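You operate a simulated robot arm through the tools that you are given. There is no shell and no other tool. Be economical: measure what you need, move in short steps, check, and stop when the job is done.

You are at the controls of a simulated two-armed robot. One attempt, no reset.

Task
Clamp a sound short board on the top rests, push check, then peg the deck with the two-hand start.
Fine: no split, no knot over a cross board.

It is judged by the outcome, as a careful person would: the job done as asked, and still so three seconds after it is handed in. It fails if anything else is knocked over, pushed out of place, dropped, spilled or broken.

Robot
Two 7-joint arms with two-finger parallel grippers on one trunk, on a base that drives. Base frame: it is fixed to the floor where the robot stands at the start and does not move with it; the origin is under the middle of the robot, x ahead of it, y to its left, z up. Units: m, degrees, N and s.
The left shoulder is at the start at [0.07, 0.163, 1.17], the right one opposite. With the tool pointing down near the work surface each hand reaches from about 0.38 to 0.88 m from the robot's upright axis, wherever it stands, measured 20 degrees to its own side. Places, roughly: check button [0.7, -1.7, 1.2]. Payload 3.43 kg a hand.
The tool frame of a hand sits at the grasp point between the pads (the TCP): z along the fingers, y along the line on which they close. The tips reach 0.034 m beyond it. Largest opening 0.128 m; finger width 0.024, thickness 0.012; the body of the gripper, 0.048 by 0.13 m, starts 0.096 m behind the TCP.
Orientation is told as [roll, pitch, yaw] about the base's x, y, z axes, in that order, counted from this pose: with the fingers straight down and closing along the base's y, the tool's x points along the base's -x, its y along +y and its z along -z.

Tools
- The arms move only by the tool jog_arm. It takes "left_moves", "right_moves" or both (then of equal length, played together; a hand with none holds still); each is a list of rows, each a list of 7 numbers: the shift along the base's x, y, z in m, then the turn, a rotation vector about the base's x, y, z in degrees, then the opening, from 0 (shut) to 1 (fully open). In form: [[x, y, z, wx, wy, wz, fingers], ...]. A call has 1 to 12 rows; each row shifts and turns the commanded pose from where the row before left it. Rows are played at 5 a second. More than 0.05 m and 8.6 degrees between two rows, or a gripper value outside its range, and nothing of the call is played. A pose out of reach is approached as far as the arm can. The call stops where the force on the tool passes 90 N (or 10 N more than at its start, if that is more) or the arm is blocked; 0.2 s more then pass. The fingers move at their own pace (about 0.153 m/s each) and stop on an object; they squeeze with about 22 N. The grip force told is the motor's: it shows also when the fingers shut on nothing. Time passes only in rows, and 0.2 s behind the last, so rows that do not move let the fingers close. It gives the time, the measured TCP pose, the force on the tool (base axes), the opening and the grip force at its end, in the units of the frame above (readings bear some noise), with the torque about the TCP (base axes, N m) and any sound that the robot's microphone picked up.
- Cameras (640 x 400 px; columns grow to the right, rows downward): "scene" is now at [0.1232, -0.0441, 1.4115]; the picture's right is [-0.59, -0.80, 0.00], its down [-0.47, 0.35, -0.81] and it looks along [0.65, -0.48, -0.59] (base axes); focal length 250 px, centre (320, 200). "left" rides on the left gripper at [0.076, 0.011, -0.16] in its tool frame; the picture's right is [-0.15, 0.99, 0.00], its down [-0.88, -0.13, -0.46] and it looks along [-0.45, -0.07, 0.89] (tool axes); focal length 234 px, centre (320, 200). "right" rides on the right gripper at [0.076, -0.011, -0.16] in its tool frame; the picture's right is [0.15, 0.99, 0.00], its down [-0.88, 0.13, -0.46] and it looks along [-0.45, 0.07, 0.89] (tool axes); focal length 234 px, centre (320, 200). There is no depth. A picture from a camera that has moved, and an enlarged one, comes with that camera's place and axes in the base frame and with its lens. The place of the scene camera against the robot may be out by one fixed shift of up to 0.018 m in any direction.
- snapshot(camera): a new picture of that camera. No time passes.
- lift_body(by): slides the trunk up (or, below 0, down) by that many m; the arms and the scene camera ride with it, the base frame stays. It gives what a move gives, with no picture.
- steer(legs): drives the robot by 1 to 6 legs, each [ahead, left, turn to the left] in m, m and degrees, along the robot's own axes; the way and the turn of a leg run together, so that a leg with both is an arc; at most 1.5 m and 180 degrees a leg. The arms and the cameras ride along, it lands a little off, and it stops where it bumps. It gives what a move gives.
- aim_head(pan, tilt): turns the head with the scene camera to pan (to the left, within 86 degrees either way) and tilt (down, from -29 to 69), counted from straight ahead of the robot. It gives what a move gives.
- close_up(camera, box): a new picture of the part [left, top, right, bottom] of that camera's present view, enlarged. No time passes.
- hand_in(): hands the job in; it is judged then, once.

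Go step by step. Nothing tells you exact positions but the pictures and the camera data: compare them with the known pose of the tool, close in by small moves and look again before you grip or let go. The budget is 120 turns and 108 pictures, counting those below and the enlarged ones. Unless the task says otherwise, let go and move clear before handing in, and close with one line.

The tools are called as a command line: name --argument value ..., lists and objects as JSON in quotes. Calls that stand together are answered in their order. jog_arm: Moves the arms, as the interface text tells. Its arguments: {"type":"object","properties":{"left_moves":{"type":"array"},"right_moves":{"type":"array"}},"required":[]} The other tools are called the same way: lift_body (by) slides the trunk up or down; steer (legs) drives the base; aim_head (pan, tilt) turns the head that bears the scene camera; snapshot (camera) takes a picture; close_up (camera, box) takes an enlarged picture of a part of a camera's view; hand_in () hands the job in.

At the start:

```text
t: 0.0
left_position: [0.6208, -0.103, 1.2053]
left_tool_rot: [0.0, 0.0, 0.2]
left_contact_force: [-0.8, -0.2, 0.1]
left_moment: [-0.01, 0.0, 0.0]
left_finger_gap: 0.1279
left_gripper_force: 0.0
right_position: [0.3903, -0.4874, 1.2055]
right_tool_rot: [0.1, 0.0, 0.0]
right_contact_force: [0.4, -0.1, -0.7]
right_moment: [-0.02, 0.01, -0.02]
right_finger_gap: 0.1279
right_gripper_force: 0.1
trunk travel left (down, up): [-0.65, 0.29]
robot x, y, heading: [0.0042, -0.0006, 0.1]
head pan, tilt: [-36.4, 35.8]
```

scene: 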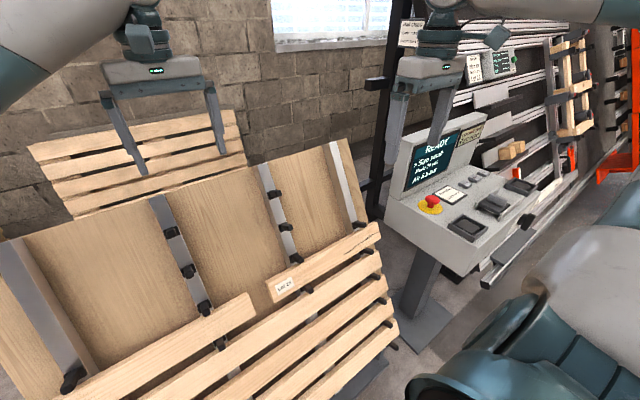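
right: 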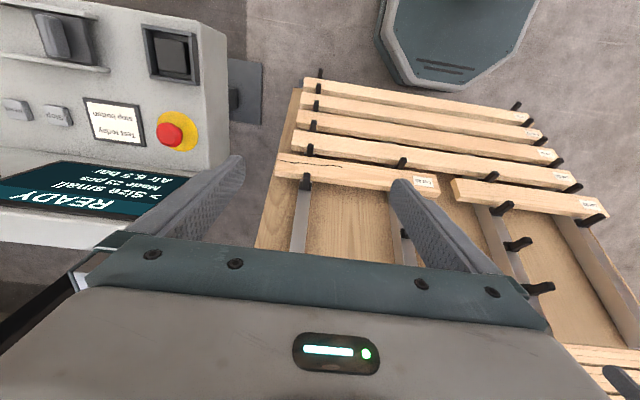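
left: 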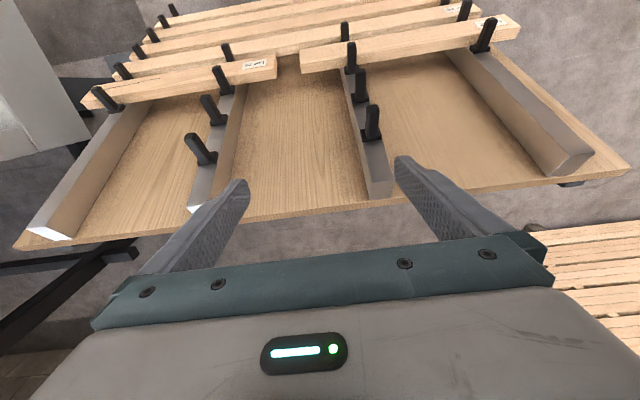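

I see a board rack in front, with a control console to its right and a wall rig (with clamps?) beyond. I'll look around before moving anything.

close_up --camera "scene" --box '[380, 20, 640, 270]'

close_up --camera "scene" --box '[60, 200, 420, 400]'

aim_head --pan -70 --tilt 15

snapshot --camera "scene"

```text
1.60 times, centred on (510, 145) of scene
camera zoom: at [0.1232, -0.0441, 1.4115], right [-0.59, -0.8, 0.0], down [-0.47, 0.35, -0.81], along [0.65, -0.48, -0.59], focal length 400 px, centre (16, 288)
```

zoom: 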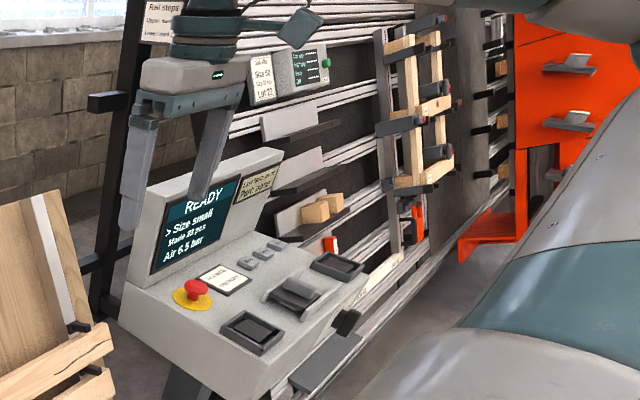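

```text
1.78 times, centred on (240, 300) of scene
camera zoom: at [0.1232, -0.0441, 1.4115], right [-0.59, -0.8, 0.0], down [-0.47, 0.35, -0.81], along [0.65, -0.48, -0.59], focal length 445 px, centre (462, 22)
```

zoom: 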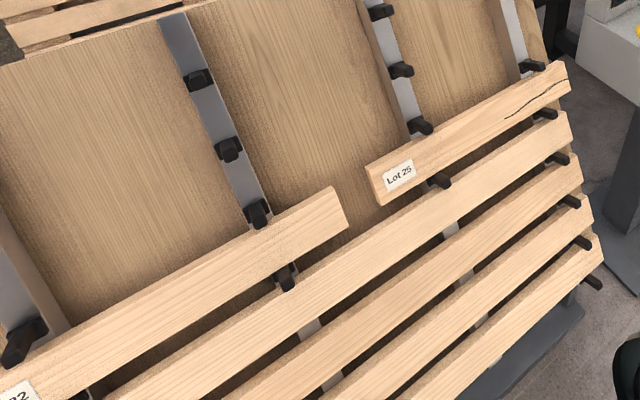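

```text
t: 1.0
left_position: [0.6205, -0.1019, 1.2054]
left_tool_rot: [-0.1, 0.0, 0.1]
left_contact_force: [-0.4, 0.9, 0.4]
left_moment: [-0.01, -0.01, -0.03]
left_finger_gap: 0.1278
left_gripper_force: 0.1
right_position: [0.391, -0.4879, 1.2039]
right_tool_rot: [0.0, 0.0, -0.1]
right_contact_force: [-0.4, 0.4, -0.5]
right_moment: [-0.03, -0.02, 0.03]
right_finger_gap: 0.128
right_gripper_force: 0.0
trunk travel left (down, up): [-0.65, 0.29]
robot x, y, heading: [0.002, -0.0044, 0.0]
head pan, tilt: [-70.0, 15.0]
```

```text
102 pictures are left
camera scene: at [0.0847, -0.0798, 1.4447], right [-0.94, -0.34, 0.0], down [-0.09, 0.24, -0.97], along [0.33, -0.91, -0.26], focal length 250 px, centre (320, 200)
```

scene: 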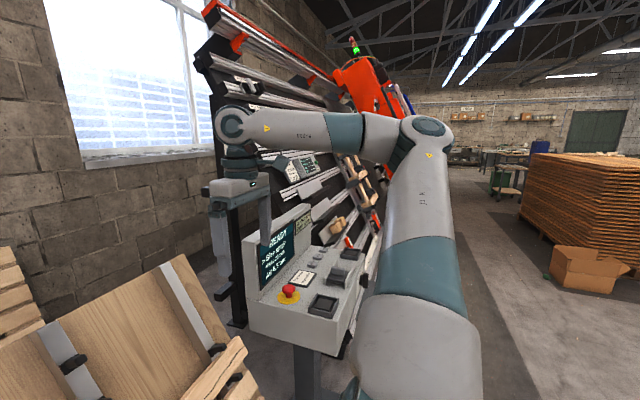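

I can see signs on the rig and console; I'll zoom in to read them from here and then move closer.

close_up --camera "scene" --box '[250, 200, 370, 320]'

aim_head --pan -45 --tilt 15

snapshot --camera "scene"

close_up --camera "right" --box '[260, 60, 620, 260]'

close_up --camera "left" --box '[80, 0, 540, 120]'

```text
3.33 times, centred on (310, 260) of scene
camera zoom: at [0.0847, -0.0798, 1.4447], right [-0.94, -0.34, 0.0], down [-0.09, 0.24, -0.97], along [0.33, -0.91, -0.26], focal length 834 px, centre (353, 0)
```

zoom: 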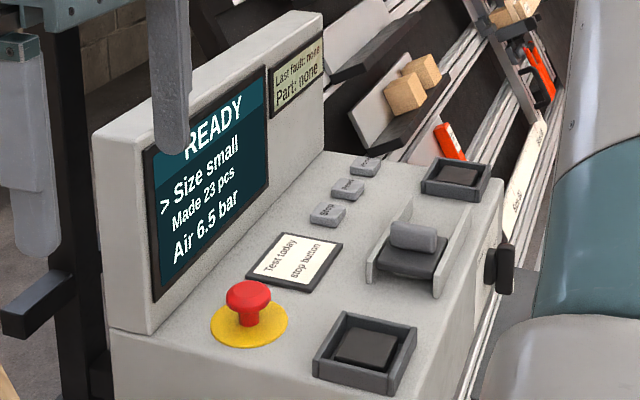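

```text
t: 1.9
left_position: [0.6204, -0.1018, 1.2048]
left_tool_rot: [0.1, 0.0, 0.1]
left_contact_force: [0.7, -0.3, 0.9]
left_moment: [-0.02, 0.02, 0.01]
left_finger_gap: 0.128
left_gripper_force: 0.1
right_position: [0.3908, -0.4883, 1.2056]
right_tool_rot: [0.0, 0.0, -0.1]
right_contact_force: [-0.3, -0.2, -0.8]
right_moment: [0.01, 0.04, 0.02]
right_finger_gap: 0.1282
right_gripper_force: 0.0
trunk travel left (down, up): [-0.65, 0.29]
robot x, y, heading: [0.0005, -0.0015, -0.1]
head pan, tilt: [-45.0, 15.0]
```

```text
100 pictures are left
camera scene: at [0.1187, -0.0582, 1.4448], right [-0.71, -0.71, 0.0], down [-0.18, 0.18, -0.97], along [0.68, -0.68, -0.26], focal length 250 px, centre (320, 200)
```

scene: 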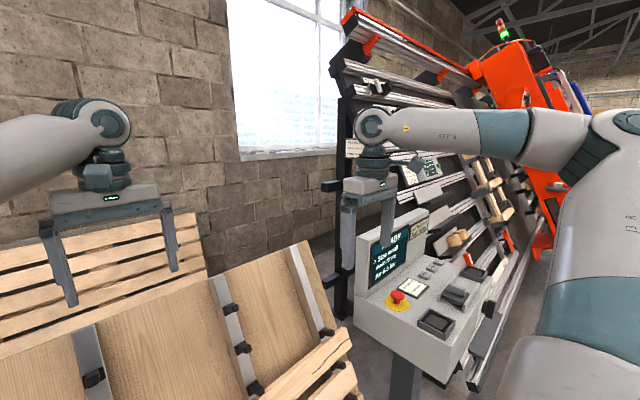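

```text
1.78 times, centred on (440, 160) of right
camera zoom: at [0.3145, -0.4987, 1.3632], right [-0.15, 0.99, 0.0], down [0.88, 0.13, 0.46], along [0.45, 0.07, -0.89], focal length 416 px, centre (107, 271)
```

zoom: 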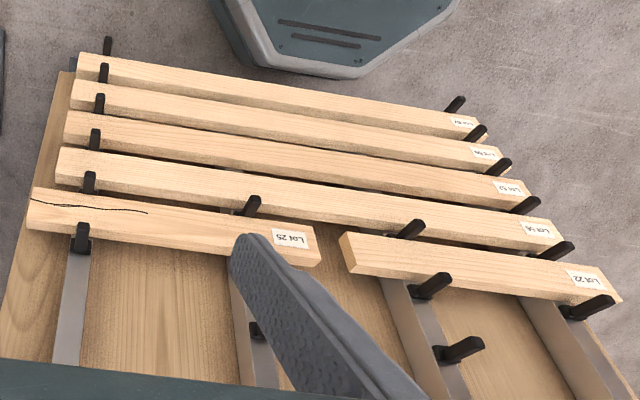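

```text
1.39 times, centred on (310, 60) of left
camera zoom: at [0.5441, -0.0912, 1.3658], right [0.14, 0.99, 0.0], down [0.88, -0.13, 0.46], along [0.45, -0.07, -0.89], focal length 326 px, centre (334, 395)
```

zoom: 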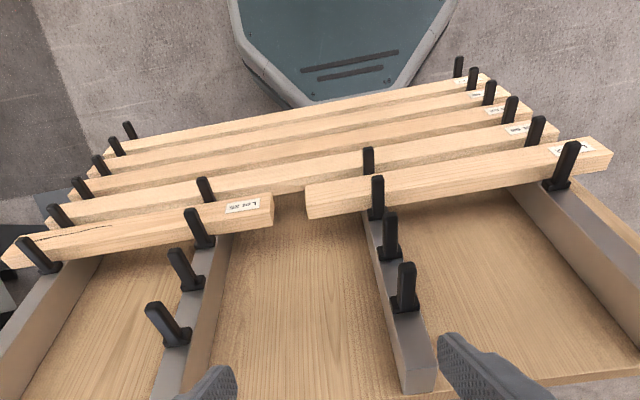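

Two short boards lie on the rack: Lot 25 (visibly split) and Lot 22 (looks sound from here). I'll read the panels next and survey the floor for driving.

close_up --camera "scene" --box '[320, 60, 560, 220]'

aim_head --pan -86 --tilt 30

snapshot --camera "scene"

aim_head --pan 70 --tilt 30

snapshot --camera "scene"

```text
2.50 times, centred on (440, 140) of scene
camera zoom: at [0.1187, -0.0582, 1.4448], right [-0.71, -0.71, 0.0], down [-0.18, 0.18, -0.97], along [0.68, -0.68, -0.26], focal length 625 px, centre (20, 350)
```

zoom: 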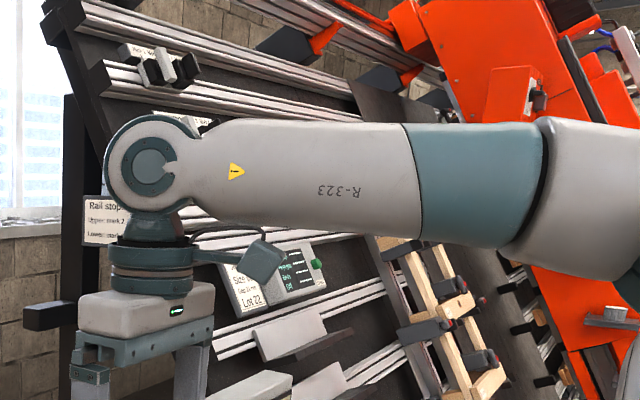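

```text
t: 3.0
left_position: [0.6192, -0.1022, 1.2059]
left_tool_rot: [0.0, 0.1, 0.1]
left_contact_force: [-0.2, 0.1, 0.8]
left_moment: [-0.03, -0.01, 0.01]
left_finger_gap: 0.1279
left_gripper_force: 0.0
right_position: [0.3885, -0.4877, 1.2045]
right_tool_rot: [0.0, 0.0, -0.1]
right_contact_force: [0.6, 0.2, 0.4]
right_moment: [-0.02, -0.01, 0.0]
right_finger_gap: 0.128
right_gripper_force: 0.1
trunk travel left (down, up): [-0.65, 0.29]
robot x, y, heading: [-0.0018, 0.0007, -0.0]
head pan, tilt: [-85.9, 30.0]
```

```text
96 pictures are left
camera scene: at [0.0592, -0.0823, 1.4206], right [-1.0, -0.07, 0.0], down [-0.04, 0.5, -0.87], along [0.06, -0.86, -0.5], focal length 250 px, centre (320, 200)
```

scene: 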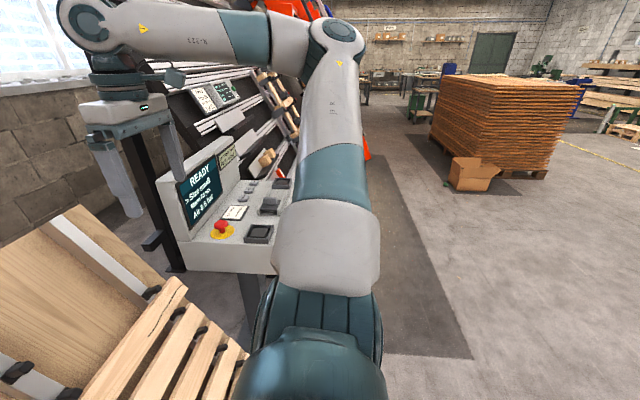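

```text
t: 5.4
left_position: [0.6204, -0.1031, 1.2059]
left_tool_rot: [0.0, 0.0, 0.1]
left_contact_force: [0.0, 0.0, -0.1]
left_moment: [-0.02, -0.02, 0.0]
left_finger_gap: 0.1281
left_gripper_force: 0.1
right_position: [0.3904, -0.488, 1.2042]
right_tool_rot: [0.0, 0.0, 0.1]
right_contact_force: [-0.1, 0.5, 0.4]
right_moment: [-0.02, 0.01, 0.0]
right_finger_gap: 0.1281
right_gripper_force: 0.1
trunk travel left (down, up): [-0.65, 0.29]
robot x, y, heading: [0.0022, 0.0001, 0.1]
head pan, tilt: [70.0, 30.0]
```

```text
95 pictures are left
camera scene: at [0.0837, 0.0929, 1.4206], right [0.94, -0.34, 0.0], down [-0.17, -0.47, -0.87], along [0.3, 0.81, -0.5], focal length 250 px, centre (320, 200)
```

scene: 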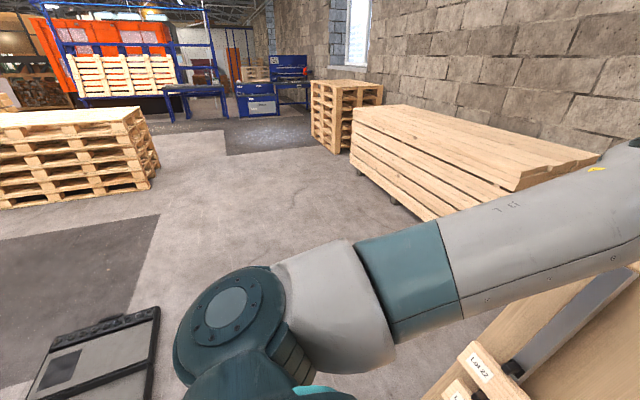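

The floor to the right is clear. I'll back off diagonally and go right to survey the rig from in front of it.

steer --legs '[[-0.5, -0.6, 0], [-0.1, -1.0, 0]]'

aim_head --pan 0 --tilt 15

snapshot --camera "scene"

```text
t: 14.4
left_position: [0.0292, -1.6868, 1.2055]
left_tool_rot: [0.1, 0.1, 1.5]
left_contact_force: [0.3, 0.6, -0.5]
left_moment: [-0.02, 0.04, 0.02]
left_finger_gap: 0.1283
left_gripper_force: 0.1
right_position: [-0.1907, -2.0797, 1.2042]
right_tool_rot: [0.0, 0.0, 1.4]
right_contact_force: [0.0, 0.3, -0.4]
right_moment: [-0.01, -0.01, 0.0]
right_finger_gap: 0.1281
right_gripper_force: 0.1
trunk travel left (down, up): [-0.65, 0.29]
robot x, y, heading: [-0.5943, -1.5984, 1.4]
head pan, tilt: [70.0, 30.0]
```

```text
t: 15.8
left_position: [0.031, -1.6882, 1.2064]
left_tool_rot: [-0.1, 0.1, 1.3]
left_contact_force: [-0.3, 0.2, 1.1]
left_moment: [0.0, 0.01, -0.02]
left_finger_gap: 0.1278
left_gripper_force: 0.0
right_position: [-0.1915, -2.0796, 1.204]
right_tool_rot: [0.0, 0.1, 1.2]
right_contact_force: [-0.2, 0.7, -0.6]
right_moment: [-0.01, -0.01, 0.0]
right_finger_gap: 0.1283
right_gripper_force: 0.2
trunk travel left (down, up): [-0.65, 0.29]
robot x, y, heading: [-0.5908, -1.5968, 1.4]
head pan, tilt: [0.0, 15.0]
```

```text
94 pictures are left
camera scene: at [-0.4462, -1.5882, 1.4448], right [0.02, -1.0, 0.0], down [-0.26, -0.01, -0.97], along [0.97, 0.02, -0.26], focal length 250 px, centre (320, 200)
```

scene: 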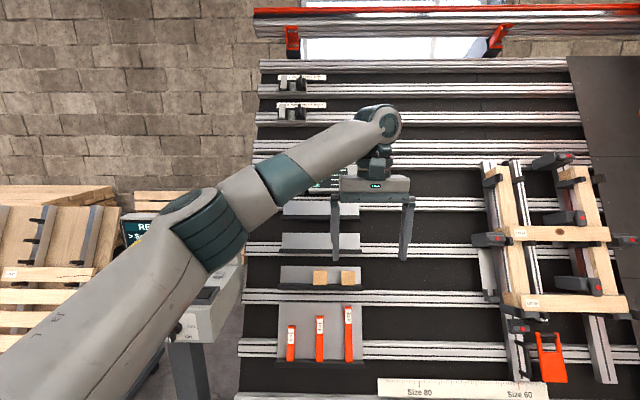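

The rig is visible: a jig on the right with two stringers and lower cross boards, gauges on ledges, rail stops, and a size ruler. I'll zoom in on the parts.

close_up --camera "scene" --box '[460, 130, 640, 400]'

close_up --camera "scene" --box '[250, 60, 350, 130]'

close_up --camera "scene" --box '[230, 250, 400, 380]'

jog_arm --left_moves '[[0, 0.05, 0, 0, 0, 0, 1], [0, 0.05, 0, 0, 0, 0, 1], [0, 0.05, 0, 0, 0, 0, 1], [0, 0.05, 0, 0, 0, 0, 1], [0, 0.05, 0, 0, 0, 0, 1], [0, 0.05, 0, 0, 0, 0, 1]]'

snapshot --camera "scene"

```text
1.48 times, centred on (550, 265) of scene
camera zoom: at [-0.4462, -1.5882, 1.4448], right [0.02, -1.0, 0.0], down [-0.26, -0.01, -0.97], along [0.97, 0.02, -0.26], focal length 371 px, centre (-21, 104)
```

zoom: 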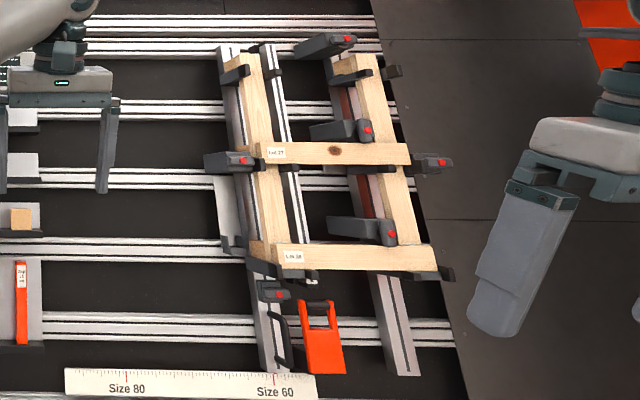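

```text
5.71 times, centred on (300, 95) of scene
camera zoom: at [-0.4462, -1.5882, 1.4448], right [0.02, -1.0, 0.0], down [-0.26, -0.01, -0.97], along [0.97, 0.02, -0.26], focal length 1430 px, centre (434, 800)
```

zoom: 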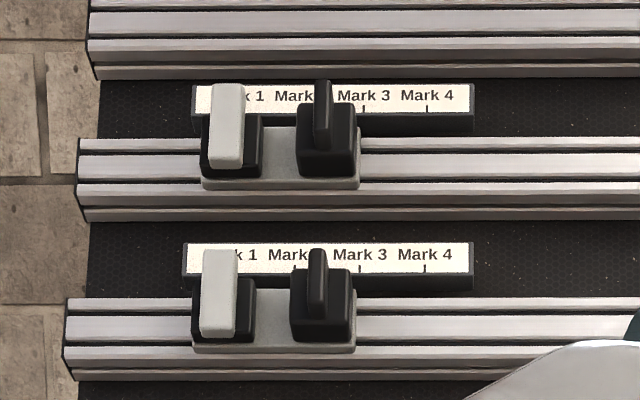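

```text
3.08 times, centred on (315, 315) of scene
camera zoom: at [-0.4462, -1.5882, 1.4448], right [0.02, -1.0, 0.0], down [-0.26, -0.01, -0.97], along [0.97, 0.02, -0.26], focal length 770 px, centre (335, -154)
```

zoom: 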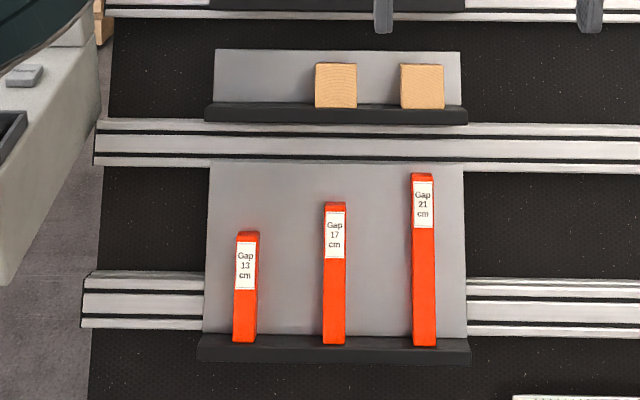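

```text
t: 17.2
left_position: [0.03, -1.3817, 1.2055]
left_tool_rot: [-0.1, 0.0, 1.3]
left_contact_force: [-1.5, 0.1, -0.4]
left_moment: [-0.07, 0.0, 0.0]
left_finger_gap: 0.1281
left_gripper_force: 0.1
right_position: [-0.1916, -2.0772, 1.206]
right_tool_rot: [-0.1, -0.1, 1.3]
right_contact_force: [-0.8, -1.1, 0.5]
right_moment: [-0.01, -0.03, -0.01]
right_finger_gap: 0.128
right_gripper_force: 0.1
trunk travel left (down, up): [-0.65, 0.29]
robot x, y, heading: [-0.5924, -1.597, 1.2]
head pan, tilt: [0.0, 15.0]
```

```text
90 pictures are left
camera scene: at [-0.447, -1.5858, 1.4449], right [0.02, -1.0, 0.0], down [-0.26, -0.01, -0.97], along [0.97, 0.02, -0.26], focal length 250 px, centre (320, 200)
```

scene: 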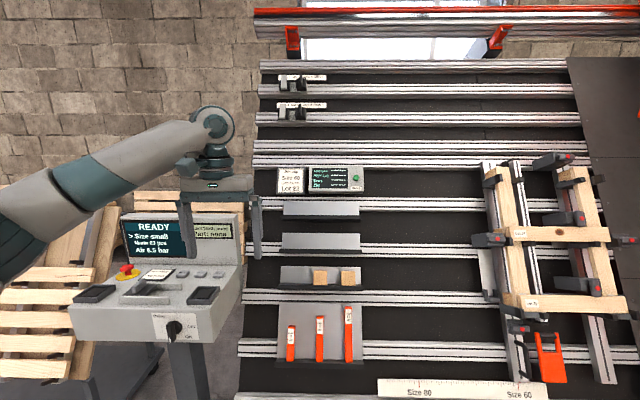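

Now I read the job card and panel by the check button, and look closely at the jig.

close_up --camera "scene" --box '[270, 160, 370, 200]'

close_up --camera "scene" --box '[465, 140, 640, 250]'

close_up --camera "scene" --box '[470, 225, 640, 400]'

close_up --camera "scene" --box '[60, 210, 250, 345]'

```text
6.40 times, centred on (320, 180) of scene
camera zoom: at [-0.447, -1.5858, 1.4449], right [0.02, -1.0, 0.0], down [-0.26, -0.01, -0.97], along [0.97, 0.02, -0.26], focal length 1601 px, centre (320, 328)
```

zoom: 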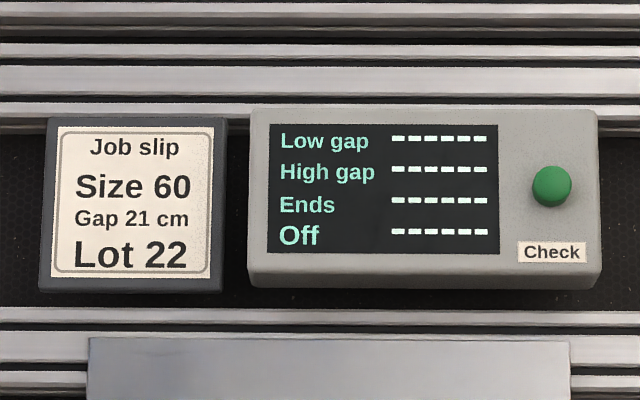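

```text
3.64 times, centred on (552, 195) of scene
camera zoom: at [-0.447, -1.5858, 1.4449], right [0.02, -1.0, 0.0], down [-0.26, -0.01, -0.97], along [0.97, 0.02, -0.26], focal length 910 px, centre (-526, 218)
```

zoom: 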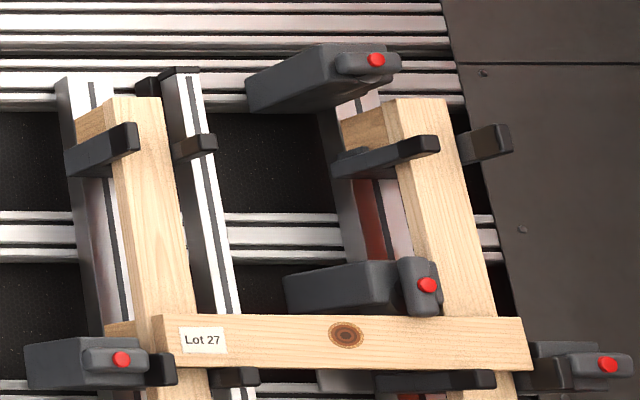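

```text
2.29 times, centred on (555, 312) of scene
camera zoom: at [-0.447, -1.5858, 1.4449], right [0.02, -1.0, 0.0], down [-0.26, -0.01, -0.97], along [0.97, 0.02, -0.26], focal length 572 px, centre (-217, -57)
```

zoom: 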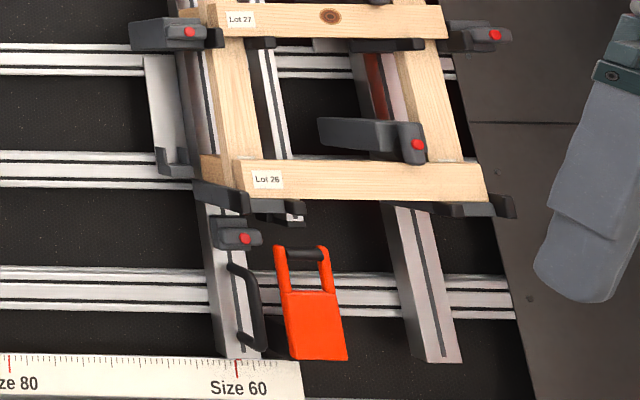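

```text
2.96 times, centred on (155, 278) of scene
camera zoom: at [-0.447, -1.5858, 1.4449], right [0.02, -1.0, 0.0], down [-0.26, -0.01, -0.97], along [0.97, 0.02, -0.26], focal length 741 px, centre (809, -30)
```

zoom: 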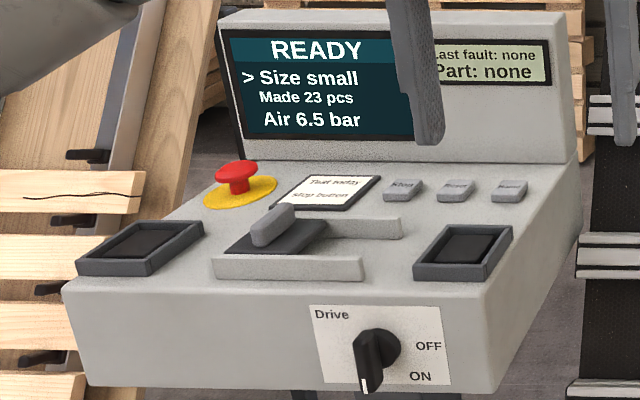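

Job slip: Size 60, Gap 21 cm, Lot 22; the left upright is already on the Size 60 mark. I'll move in front of the jig for a clearer look at the rests and clamps.

steer --legs '[[0.1, -0.95, 0]]'

snapshot --camera "scene"

```text
t: 22.1
left_position: [0.1488, -2.3271, 1.2051]
left_tool_rot: [0.0, 0.0, 0.9]
left_contact_force: [0.2, 0.4, 0.2]
left_moment: [0.0, -0.01, -0.01]
left_finger_gap: 0.1279
left_gripper_force: 0.0
right_position: [-0.0778, -3.0205, 1.2039]
right_tool_rot: [0.0, 0.0, 0.9]
right_contact_force: [-0.1, -0.3, -0.7]
right_moment: [-0.01, 0.0, 0.0]
right_finger_gap: 0.1278
right_gripper_force: 0.1
trunk travel left (down, up): [-0.65, 0.29]
robot x, y, heading: [-0.4787, -2.5363, 0.8]
head pan, tilt: [0.0, 15.0]
```

```text
85 pictures are left
camera scene: at [-0.3294, -2.528, 1.4448], right [0.01, -1.0, 0.0], down [-0.26, 0.0, -0.97], along [0.97, 0.01, -0.26], focal length 250 px, centre (320, 200)
```

scene: 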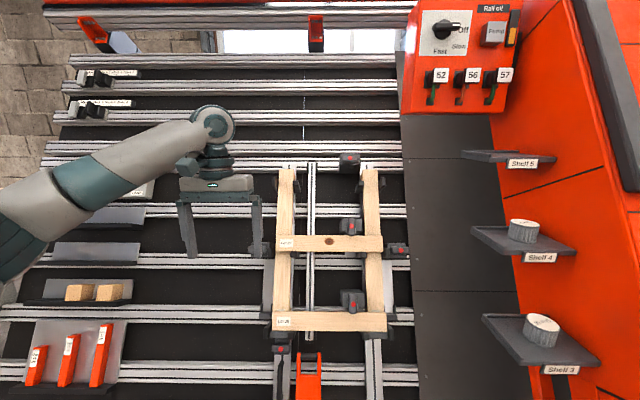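

close_up --camera "scene" --box '[240, 140, 430, 270]'

close_up --camera "scene" --box '[240, 270, 430, 400]'

close_up --camera "scene" --box '[400, 0, 530, 120]'

```text
3.08 times, centred on (335, 205) of scene
camera zoom: at [-0.3294, -2.528, 1.4448], right [0.01, -1.0, 0.0], down [-0.26, 0.0, -0.97], along [0.97, 0.01, -0.26], focal length 770 px, centre (274, 185)
```

zoom: 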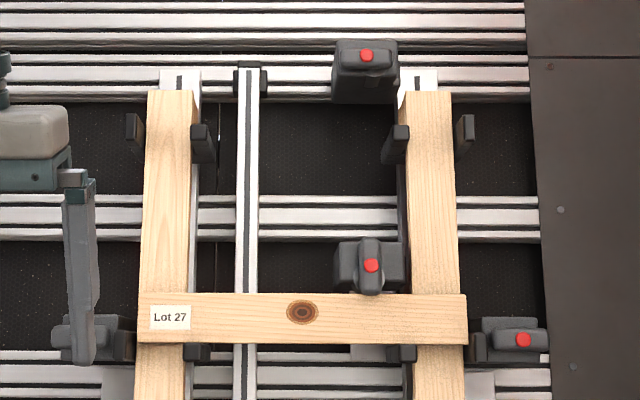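

```text
3.08 times, centred on (335, 335) of scene
camera zoom: at [-0.3294, -2.528, 1.4448], right [0.01, -1.0, 0.0], down [-0.26, 0.0, -0.97], along [0.97, 0.01, -0.26], focal length 770 px, centre (274, -215)
```

zoom: 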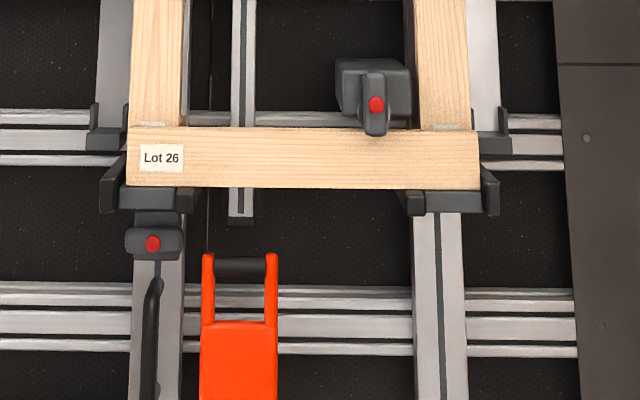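

```text
3.33 times, centred on (465, 60) of scene
camera zoom: at [-0.3294, -2.528, 1.4448], right [0.01, -1.0, 0.0], down [-0.26, 0.0, -0.97], along [0.97, 0.01, -0.26], focal length 834 px, centre (-163, 667)
```

zoom: 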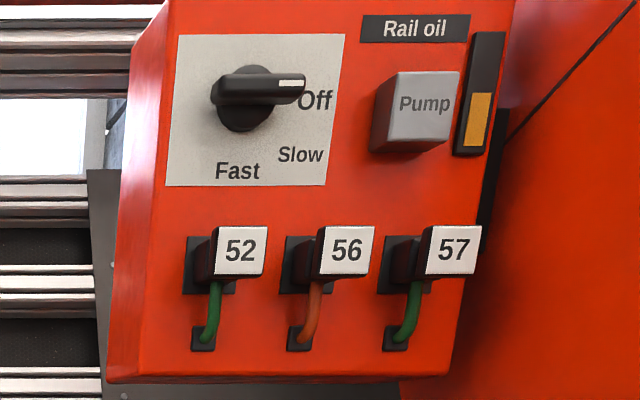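

The jig has four prongs at the top (two inner rests, two outer end stops) and an open clamp above. I'll bring the right hand camera up to inspect that top row.

jog_arm --right_moves '[[0.0275, 0.033, 0.021, 0, -5.4, 0, 0.5], [0.0275, 0.033, 0.021, 0, -5.4, 0, 0.5], [0.0275, 0.033, 0.021, 0, -5.4, 0, 0.5], [0.0275, 0.033, 0.021, 0, -5.4, 0, 0.5], [0.0275, 0.033, 0.021, 0, -5.4, 0, 0.5], [0.0275, 0.033, 0.021, 0, -5.4, 0, 0.5], [0.0275, 0.033, 0.021, 0, -5.4, 0, 0.5], [0.0275, 0.033, 0.021, 0, -5.4, 0, 0.5], [0.0275, 0.033, 0.021, 0, -5.4, 0, 0.5], [0.0275, 0.033, 0.021, 0, -5.4, 0, 0.5], [0.0275, 0.033, 0.021, 0, -5.4, 0, 0.5], [0.0275, 0.033, 0.021, 0, -5.4, 0, 0.5]]'

snapshot --camera "right"

snapshot --camera "scene"

```text
t: 24.8
left_position: [0.1505, -2.3287, 1.2055]
left_tool_rot: [0.0, 0.1, 0.9]
left_contact_force: [0.6, -1.0, -0.9]
left_moment: [0.04, 0.01, 0.0]
left_finger_gap: 0.1279
left_gripper_force: 0.1
right_position: [0.2459, -2.7129, 1.4512]
right_tool_rot: [-1.7, -64.8, 1.8]
right_contact_force: [0.2, -0.9, 0.0]
right_moment: [0.01, -0.01, -0.02]
right_finger_gap: 0.0637
right_gripper_force: 0.1
right hand out of reach, approached as far as the arm can: row 10, 11, 12
trunk travel left (down, up): [-0.65, 0.29]
robot x, y, heading: [-0.4782, -2.5357, 0.8]
head pan, tilt: [0.0, 15.0]
```

```text
81 pictures are left
camera right: at [0.0682, -2.7255, 1.4499], right [-0.07, 0.99, -0.14], down [-0.04, 0.14, 0.99], along [1.0, 0.07, 0.03], focal length 234 px, centre (320, 200)
```

right: 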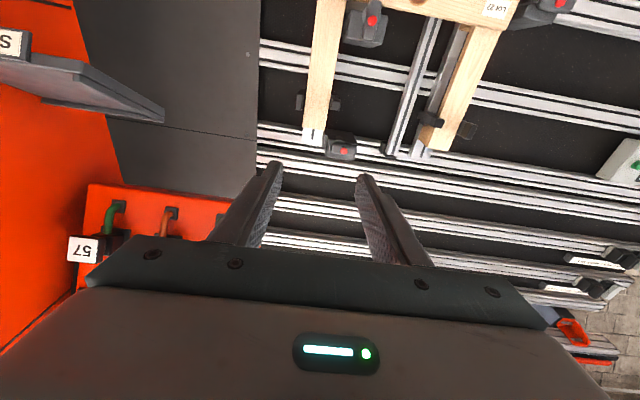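

```text
80 pictures are left
camera scene: at [-0.3281, -2.5286, 1.4446], right [0.01, -1.0, 0.0], down [-0.26, 0.0, -0.97], along [0.97, 0.01, -0.26], focal length 250 px, centre (320, 200)
```

scene: 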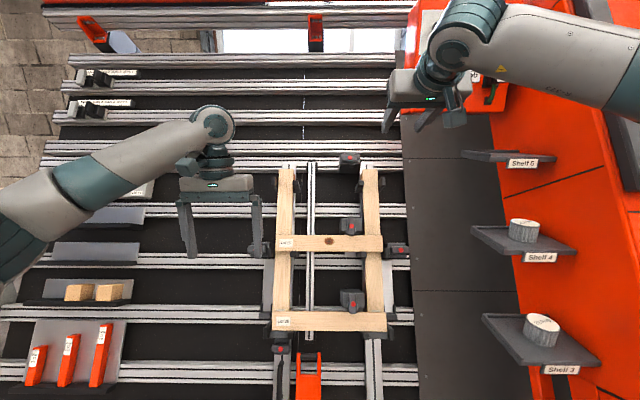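

I'll zoom into the hand view of the top rests (upside down view).

close_up --camera "right" --box '[270, 60, 500, 180]'

close_up --camera "right" --box '[310, 0, 600, 80]'

close_up --camera "scene" --box '[265, 140, 395, 220]'

```text
2.78 times, centred on (385, 120) of right
camera zoom: at [0.0682, -2.7255, 1.4499], right [-0.07, 0.99, -0.14], down [-0.04, 0.14, 0.99], along [1.0, 0.07, 0.03], focal length 652 px, centre (139, 423)
```

zoom: 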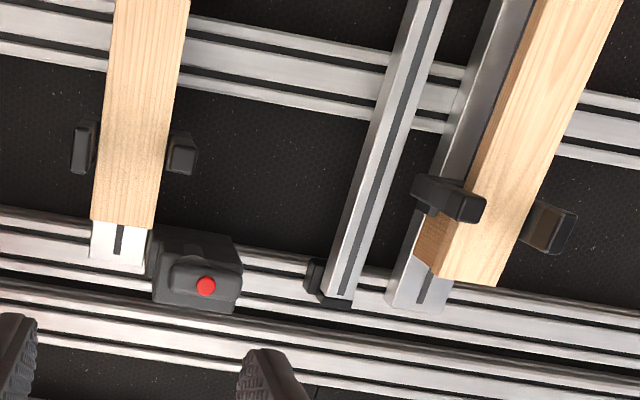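

```text
2.21 times, centred on (455, 40) of right
camera zoom: at [0.0682, -2.7255, 1.4499], right [-0.07, 0.99, -0.14], down [-0.04, 0.14, 0.99], along [1.0, 0.07, 0.03], focal length 517 px, centre (22, 553)
```

zoom: 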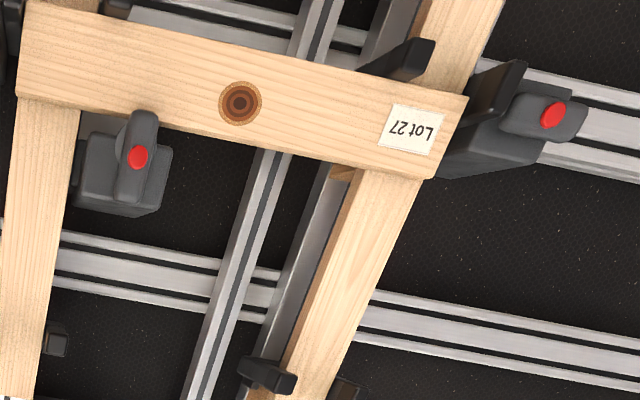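

```text
4.92 times, centred on (330, 180) of scene
camera zoom: at [-0.3281, -2.5286, 1.4446], right [0.01, -1.0, 0.0], down [-0.26, 0.0, -0.97], along [0.97, 0.01, -0.26], focal length 1232 px, centre (271, 298)
```

zoom: 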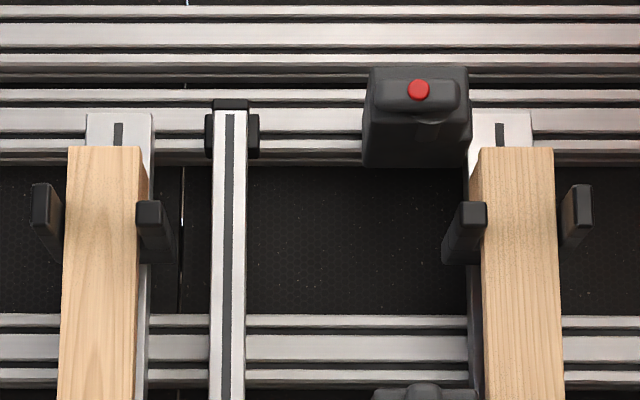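

The jig is clear to me: board sits on the four prongs against the stringers, and the clamp lever turns 90° onto its face (as on Lot 27). Now I retract the right hand, and drive back to the rack to inspect and fetch Lot 22.

jog_arm --right_moves '[[-0.0275, -0.026, -0.021, 0, 5.4, 0, 0.5], [-0.0275, -0.026, -0.021, 0, 5.4, 0, 0.5], [-0.0275, -0.026, -0.021, 0, 5.4, 0, 0.5], [-0.0275, -0.026, -0.021, 0, 5.4, 0, 0.5], [-0.0275, -0.026, -0.021, 0, 5.4, 0, 0.5], [-0.0275, -0.026, -0.021, 0, 5.4, 0, 0.5], [-0.0275, -0.026, -0.021, 0, 5.4, 0, 0.5], [-0.0275, -0.026, -0.021, 0, 5.4, 0, 0.5], [-0.0275, -0.026, -0.021, 0, 5.4, 0, 0.5], [-0.0275, -0.026, -0.021, 0, 5.4, 0, 0.5], [-0.0275, -0.026, -0.021, 0, 5.4, 0, 0.5], [-0.0275, -0.026, -0.021, 0, 5.4, 0, 0.5]]'

steer --legs '[[-0.1, 0.95, 0], [0.1, 1.0, 0], [0.47, 0.58, 0]]'

aim_head --pan 10 --tilt 45

snapshot --camera "scene"

snapshot --camera "left"

```text
t: 27.4
left_position: [0.149, -2.3306, 1.2065]
left_tool_rot: [0.1, 0.1, 0.9]
left_contact_force: [-0.5, -0.7, -0.7]
left_moment: [0.02, -0.01, 0.0]
left_finger_gap: 0.1277
left_gripper_force: 0.1
right_position: [-0.0907, -3.0259, 1.1971]
right_tool_rot: [0.1, 0.1, 0.9]
right_contact_force: [-0.9, -0.7, 1.1]
right_moment: [0.01, 0.02, 0.0]
right_finger_gap: 0.0638
right_gripper_force: 0.0
trunk travel left (down, up): [-0.65, 0.29]
robot x, y, heading: [-0.4719, -2.537, 1.0]
head pan, tilt: [0.0, 15.0]
```

```text
t: 40.9
left_position: [0.5367, 0.2626, 1.2042]
left_tool_rot: [0.0, 0.0, 2.1]
left_contact_force: [-0.2, -0.4, -0.1]
left_moment: [0.0, 0.0, 0.01]
left_finger_gap: 0.128
left_gripper_force: 0.1
right_position: [0.3119, -0.4387, 1.1982]
right_tool_rot: [0.0, 0.0, 2.1]
right_contact_force: [-0.1, 0.2, 0.5]
right_moment: [-0.01, 0.01, 0.03]
right_finger_gap: 0.0641
right_gripper_force: 0.0
trunk travel left (down, up): [-0.65, 0.29]
robot x, y, heading: [-0.0827, 0.0377, 2.2]
head pan, tilt: [0.0, 15.0]
```

```text
t: 41.9
left_position: [0.5361, 0.2614, 1.206]
left_tool_rot: [0.0, 0.0, 2.3]
left_contact_force: [-0.2, -0.2, 0.1]
left_moment: [0.0, 0.03, 0.0]
left_finger_gap: 0.1282
left_gripper_force: 0.1
right_position: [0.3126, -0.4398, 1.1962]
right_tool_rot: [0.0, 0.0, 2.1]
right_contact_force: [0.2, 0.8, 0.3]
right_moment: [0.02, 0.02, 0.0]
right_finger_gap: 0.0642
right_gripper_force: 0.2
trunk travel left (down, up): [-0.65, 0.29]
robot x, y, heading: [-0.0834, 0.0371, 2.0]
head pan, tilt: [10.0, 45.0]
```

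```text
76 pictures are left
camera scene: at [0.0483, 0.0645, 1.3981], right [0.21, -0.98, 0.0], down [-0.69, -0.15, -0.71], along [0.69, 0.15, -0.71], focal length 250 px, centre (320, 200)
```

scene: 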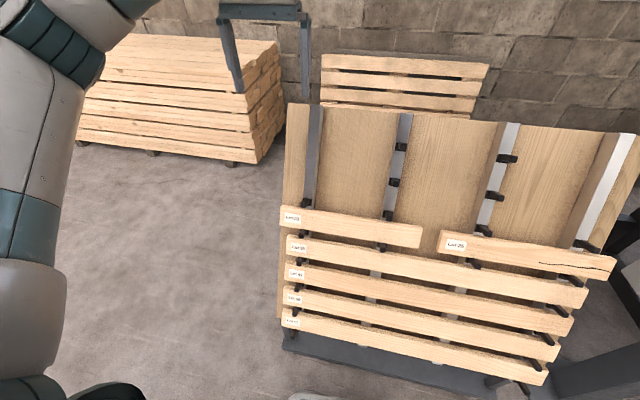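

```text
75 pictures are left
camera left: at [0.4594, 0.2698, 1.3658], right [0.11, 0.99, 0.0], down [0.88, -0.1, 0.46], along [0.45, -0.05, -0.89], focal length 234 px, centre (320, 200)
```

left: 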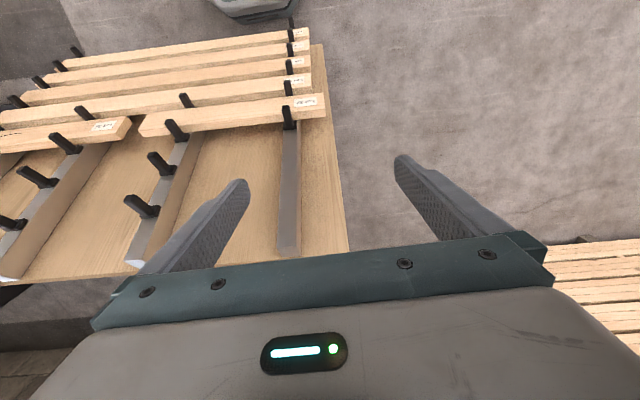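

The rack panel leans back about 26° like the jig, with the boards resting on pegs; Lot 22 is about 0.40 m long, centred near (0.50, 0.08, 0.85). I'll zoom to inspect it and the pegs around it.

close_up --camera "scene" --box '[270, 180, 450, 290]'

close_up --camera "left" --box '[110, 60, 350, 200]'

```text
3.56 times, centred on (360, 235) of scene
camera zoom: at [0.0483, 0.0645, 1.3981], right [0.21, -0.98, 0.0], down [-0.69, -0.15, -0.71], along [0.69, 0.15, -0.71], focal length 890 px, centre (178, 76)
```

zoom: 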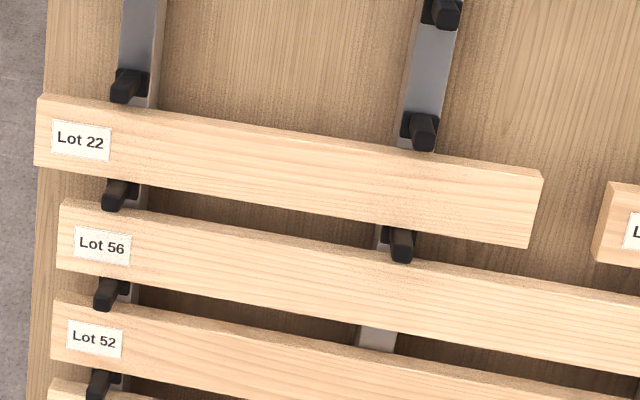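

```text
2.67 times, centred on (230, 130) of left
camera zoom: at [0.4594, 0.2698, 1.3658], right [0.11, 0.99, 0.0], down [0.88, -0.1, 0.46], along [0.45, -0.05, -0.89], focal length 624 px, centre (560, 387)
```

zoom: 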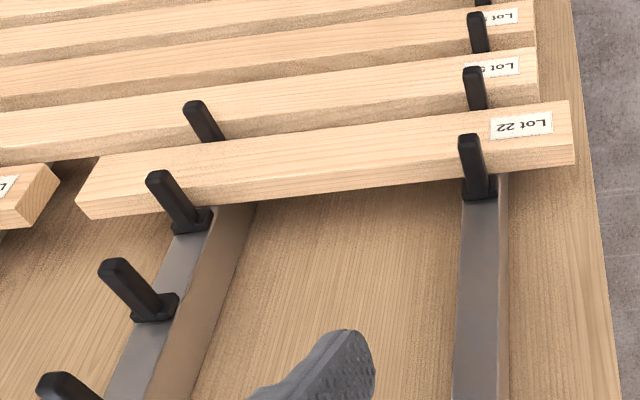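

Lot 22's face is clean with no split or knot. I'll back off 0.2 m, straighten heading, then turn the left hand to point at the panel with fingers above/below the board.

steer --legs '[[-0.2, 0.0, -2]]'

jog_arm --left_moves '[[0, -0.01, 0, 0, 0, -8.2, 0.66], [0, -0.01, 0, 0, 0, -8.2, 0.66], [0, -0.01, 0, 0, 0, -8.2, 0.66], [0, -0.01, 0, 0, 0, -8.2, 0.66], [0, -0.01, 0, 0, 0, -8.2, 0.66], [0, -0.01, 0, 0, 0, -8.2, 0.66], [0, -0.01, 0, 0, 0, -8.2, 0.66], [0, -0.01, 0, 0, 0, -8.2, 0.66], [0, -0.01, 0, 0, 0, -8.2, 0.66], [0, -0.01, 0, 0, 0, -8.2, 0.66], [0, -0.01, 0, 0, 0, -8.2, 0.66]]'

```text
t: 43.5
left_position: [0.3428, 0.2328, 1.205]
left_tool_rot: [0.0, 0.0, 0.0]
left_contact_force: [-0.7, -0.5, 0.1]
left_moment: [-0.02, -0.04, 0.04]
left_finger_gap: 0.1279
left_gripper_force: 0.1
right_position: [0.0919, -0.4581, 1.198]
right_tool_rot: [0.0, 0.1, -0.2]
right_contact_force: [0.1, 0.1, -0.2]
right_moment: [0.0, 0.0, -0.03]
right_finger_gap: 0.0639
right_gripper_force: 0.1
trunk travel left (down, up): [-0.65, 0.29]
robot x, y, heading: [-0.2862, 0.0335, 0.1]
head pan, tilt: [10.0, 45.0]
```

```text
t: 45.9
left_position: [0.3427, 0.1233, 1.2052]
left_tool_rot: [0.0, -0.1, -90.4]
left_contact_force: [0.2, -0.7, 0.2]
left_moment: [-0.02, 0.02, 0.01]
left_finger_gap: 0.0843
left_gripper_force: 0.1
right_position: [0.0897, -0.4573, 1.1966]
right_tool_rot: [0.0, 0.0, -0.2]
right_contact_force: [0.1, -0.8, 0.2]
right_moment: [0.03, -0.01, 0.02]
right_finger_gap: 0.064
right_gripper_force: 0.1
trunk travel left (down, up): [-0.65, 0.29]
robot x, y, heading: [-0.2836, 0.0321, -0.1]
head pan, tilt: [10.0, 45.0]
```

Yaw is done. Now pitch the hand 64° toward the panel while lowering to a standoff in front of the board's middle.

jog_arm --left_moves '[[0, -0.003, -0.035, 0, -8, 0, 0.66], [0, -0.003, -0.035, 0, -8, 0, 0.66], [0, -0.003, -0.035, 0, -8, 0, 0.66], [0, -0.003, -0.035, 0, -8, 0, 0.66], [0, -0.003, -0.035, 0, -8, 0, 0.66], [0, -0.003, -0.035, 0, -8, 0, 0.66], [0, -0.003, -0.035, 0, -8, 0, 0.66], [0, -0.003, -0.035, 0, -8, 0, 0.66]]'

snapshot --camera "left"

snapshot --camera "scene"

```text
t: 47.7
left_position: [0.3413, 0.1007, 0.9252]
left_tool_rot: [64.0, 0.2, -90.1]
left_contact_force: [-0.9, -0.2, -0.2]
left_moment: [0.0, 0.05, 0.01]
left_finger_gap: 0.0845
left_gripper_force: 0.0
right_position: [0.091, -0.4574, 1.198]
right_tool_rot: [0.1, 0.0, -0.1]
right_contact_force: [0.0, -0.7, -0.2]
right_moment: [-0.05, 0.01, 0.01]
right_finger_gap: 0.0639
right_gripper_force: 0.1
trunk travel left (down, up): [-0.65, 0.29]
robot x, y, heading: [-0.2866, 0.033, -0.2]
head pan, tilt: [10.0, 45.0]
```

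```text
72 pictures are left
camera left: at [0.2028, 0.1759, 1.0055], right [0.43, -0.15, 0.89], down [-0.47, -0.88, 0.08], along [0.77, -0.45, -0.45], focal length 234 px, centre (320, 200)
```

left: 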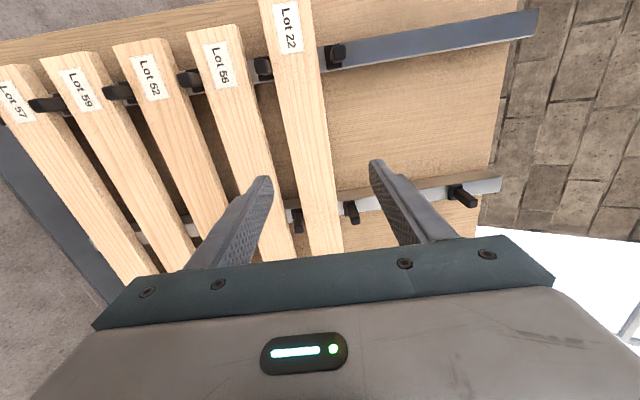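

```text
71 pictures are left
camera scene: at [-0.1529, 0.0566, 1.3981], right [0.17, -0.99, 0.0], down [-0.7, -0.12, -0.71], along [0.7, 0.12, -0.71], focal length 250 px, centre (320, 200)
```

scene: 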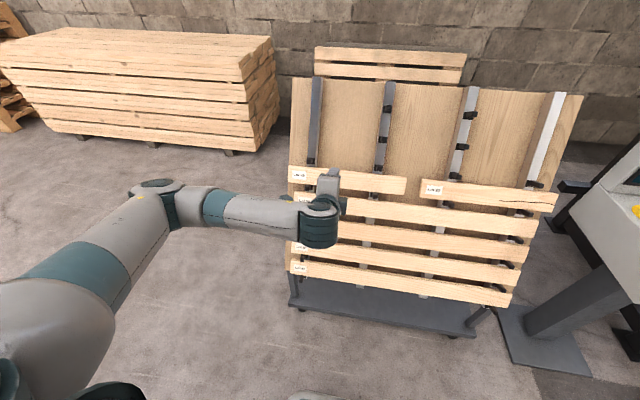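

The board's middle is at about (0.508, 0.09, 0.828); the hand is 0.19 m out along its axis. I'll approach part way, correcting slightly down-slope, and look.

jog_arm --left_moves '[[0.028, -0.002, -0.019, 0, 0, 0, 0.68], [0.028, -0.002, -0.019, 0, 0, 0, 0.68], [0.028, -0.002, -0.019, 0, 0, 0, 0.68]]'

snapshot --camera "left"

```text
t: 48.5
left_position: [0.4279, 0.0921, 0.8686]
left_tool_rot: [64.0, 0.4, -90.1]
left_contact_force: [0.0, 0.6, 0.9]
left_moment: [-0.02, 0.03, 0.02]
left_finger_gap: 0.087
left_gripper_force: 0.1
right_position: [0.0907, -0.4577, 1.1961]
right_tool_rot: [0.1, 0.0, -0.2]
right_contact_force: [0.0, -0.4, 0.2]
right_moment: [0.02, 0.02, 0.04]
right_finger_gap: 0.0639
right_gripper_force: 0.1
trunk travel left (down, up): [-0.65, 0.29]
robot x, y, heading: [-0.2866, 0.0372, -0.3]
head pan, tilt: [10.0, 45.0]
```

```text
70 pictures are left
camera left: at [0.2898, 0.1677, 0.9489], right [0.43, -0.15, 0.89], down [-0.47, -0.88, 0.08], along [0.77, -0.45, -0.45], focal length 234 px, centre (320, 200)
```

left: 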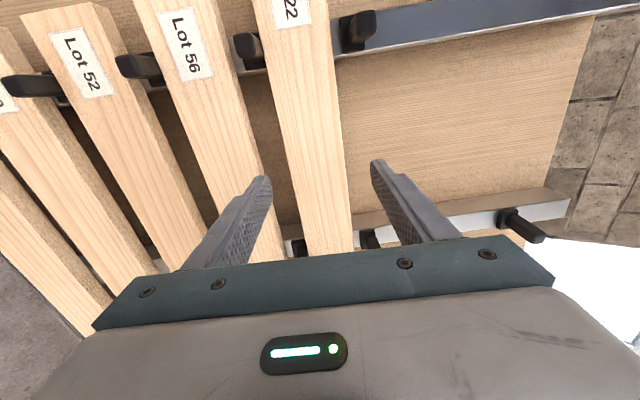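

Alignment looks good; fingers straddle the board with the board just about centred. Advance another 6 cm and look.

jog_arm --left_moves '[[0.017, 0, -0.0105, 0, 0, 0, 0.68], [0.018, 0, -0.009, 0, 0, 0, 0.68], [0.018, 0, -0.009, 0, 0, 0, 0.68]]'

snapshot --camera "left"

```text
t: 49.3
left_position: [0.4798, 0.0922, 0.839]
left_tool_rot: [64.1, 0.3, -90.1]
left_contact_force: [0.4, -0.3, 0.3]
left_moment: [-0.02, 0.02, 0.0]
left_finger_gap: 0.0871
left_gripper_force: 0.0
right_position: [0.0903, -0.4579, 1.1965]
right_tool_rot: [0.0, 0.1, -0.2]
right_contact_force: [-0.3, -1.1, -0.4]
right_moment: [0.03, 0.02, -0.03]
right_finger_gap: 0.064
right_gripper_force: 0.1
trunk travel left (down, up): [-0.65, 0.29]
robot x, y, heading: [-0.2868, 0.0314, -0.2]
head pan, tilt: [10.0, 45.0]
```

```text
69 pictures are left
camera left: at [0.3416, 0.1687, 0.92], right [0.43, -0.15, 0.89], down [-0.47, -0.88, 0.08], along [0.77, -0.45, -0.45], focal length 234 px, centre (320, 200)
```

left: 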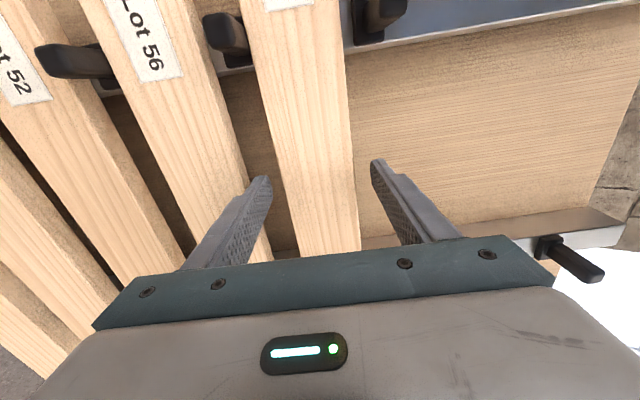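

Finger tips are level with the board face. I'll narrow slightly, go in 3 cm, then close.

jog_arm --left_moves '[[-0.001, 0, -0.0025, 0, 0, 0, 0.61], [0.009, 0, -0.0044, 0, 0, 0, 0.61], [0.009, 0, -0.0044, 0, 0, 0, 0.61], [0.009, 0, -0.0044, 0, 0, 0, 0.61]]'

snapshot --camera "left"

```text
t: 50.3
left_position: [0.5053, 0.0927, 0.8233]
left_tool_rot: [63.9, 0.3, -90.2]
left_contact_force: [0.1, -0.3, -0.6]
left_moment: [0.01, 0.03, -0.02]
left_finger_gap: 0.0779
left_gripper_force: 0.1
right_position: [0.0905, -0.4586, 1.1964]
right_tool_rot: [0.1, 0.0, -0.2]
right_contact_force: [0.1, -0.4, 0.0]
right_moment: [0.02, 0.01, -0.01]
right_finger_gap: 0.0639
right_gripper_force: 0.1
trunk travel left (down, up): [-0.65, 0.29]
robot x, y, heading: [-0.2849, 0.032, -0.4]
head pan, tilt: [10.0, 45.0]
```

```text
68 pictures are left
camera left: at [0.3668, 0.1683, 0.905], right [0.43, -0.15, 0.89], down [-0.47, -0.88, 0.08], along [0.77, -0.45, -0.45], focal length 234 px, centre (320, 200)
```

left: 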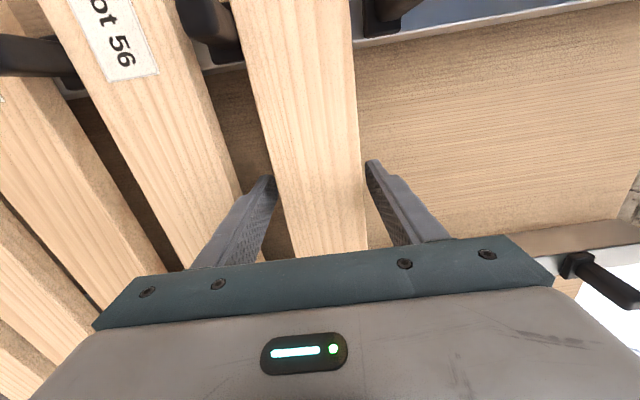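

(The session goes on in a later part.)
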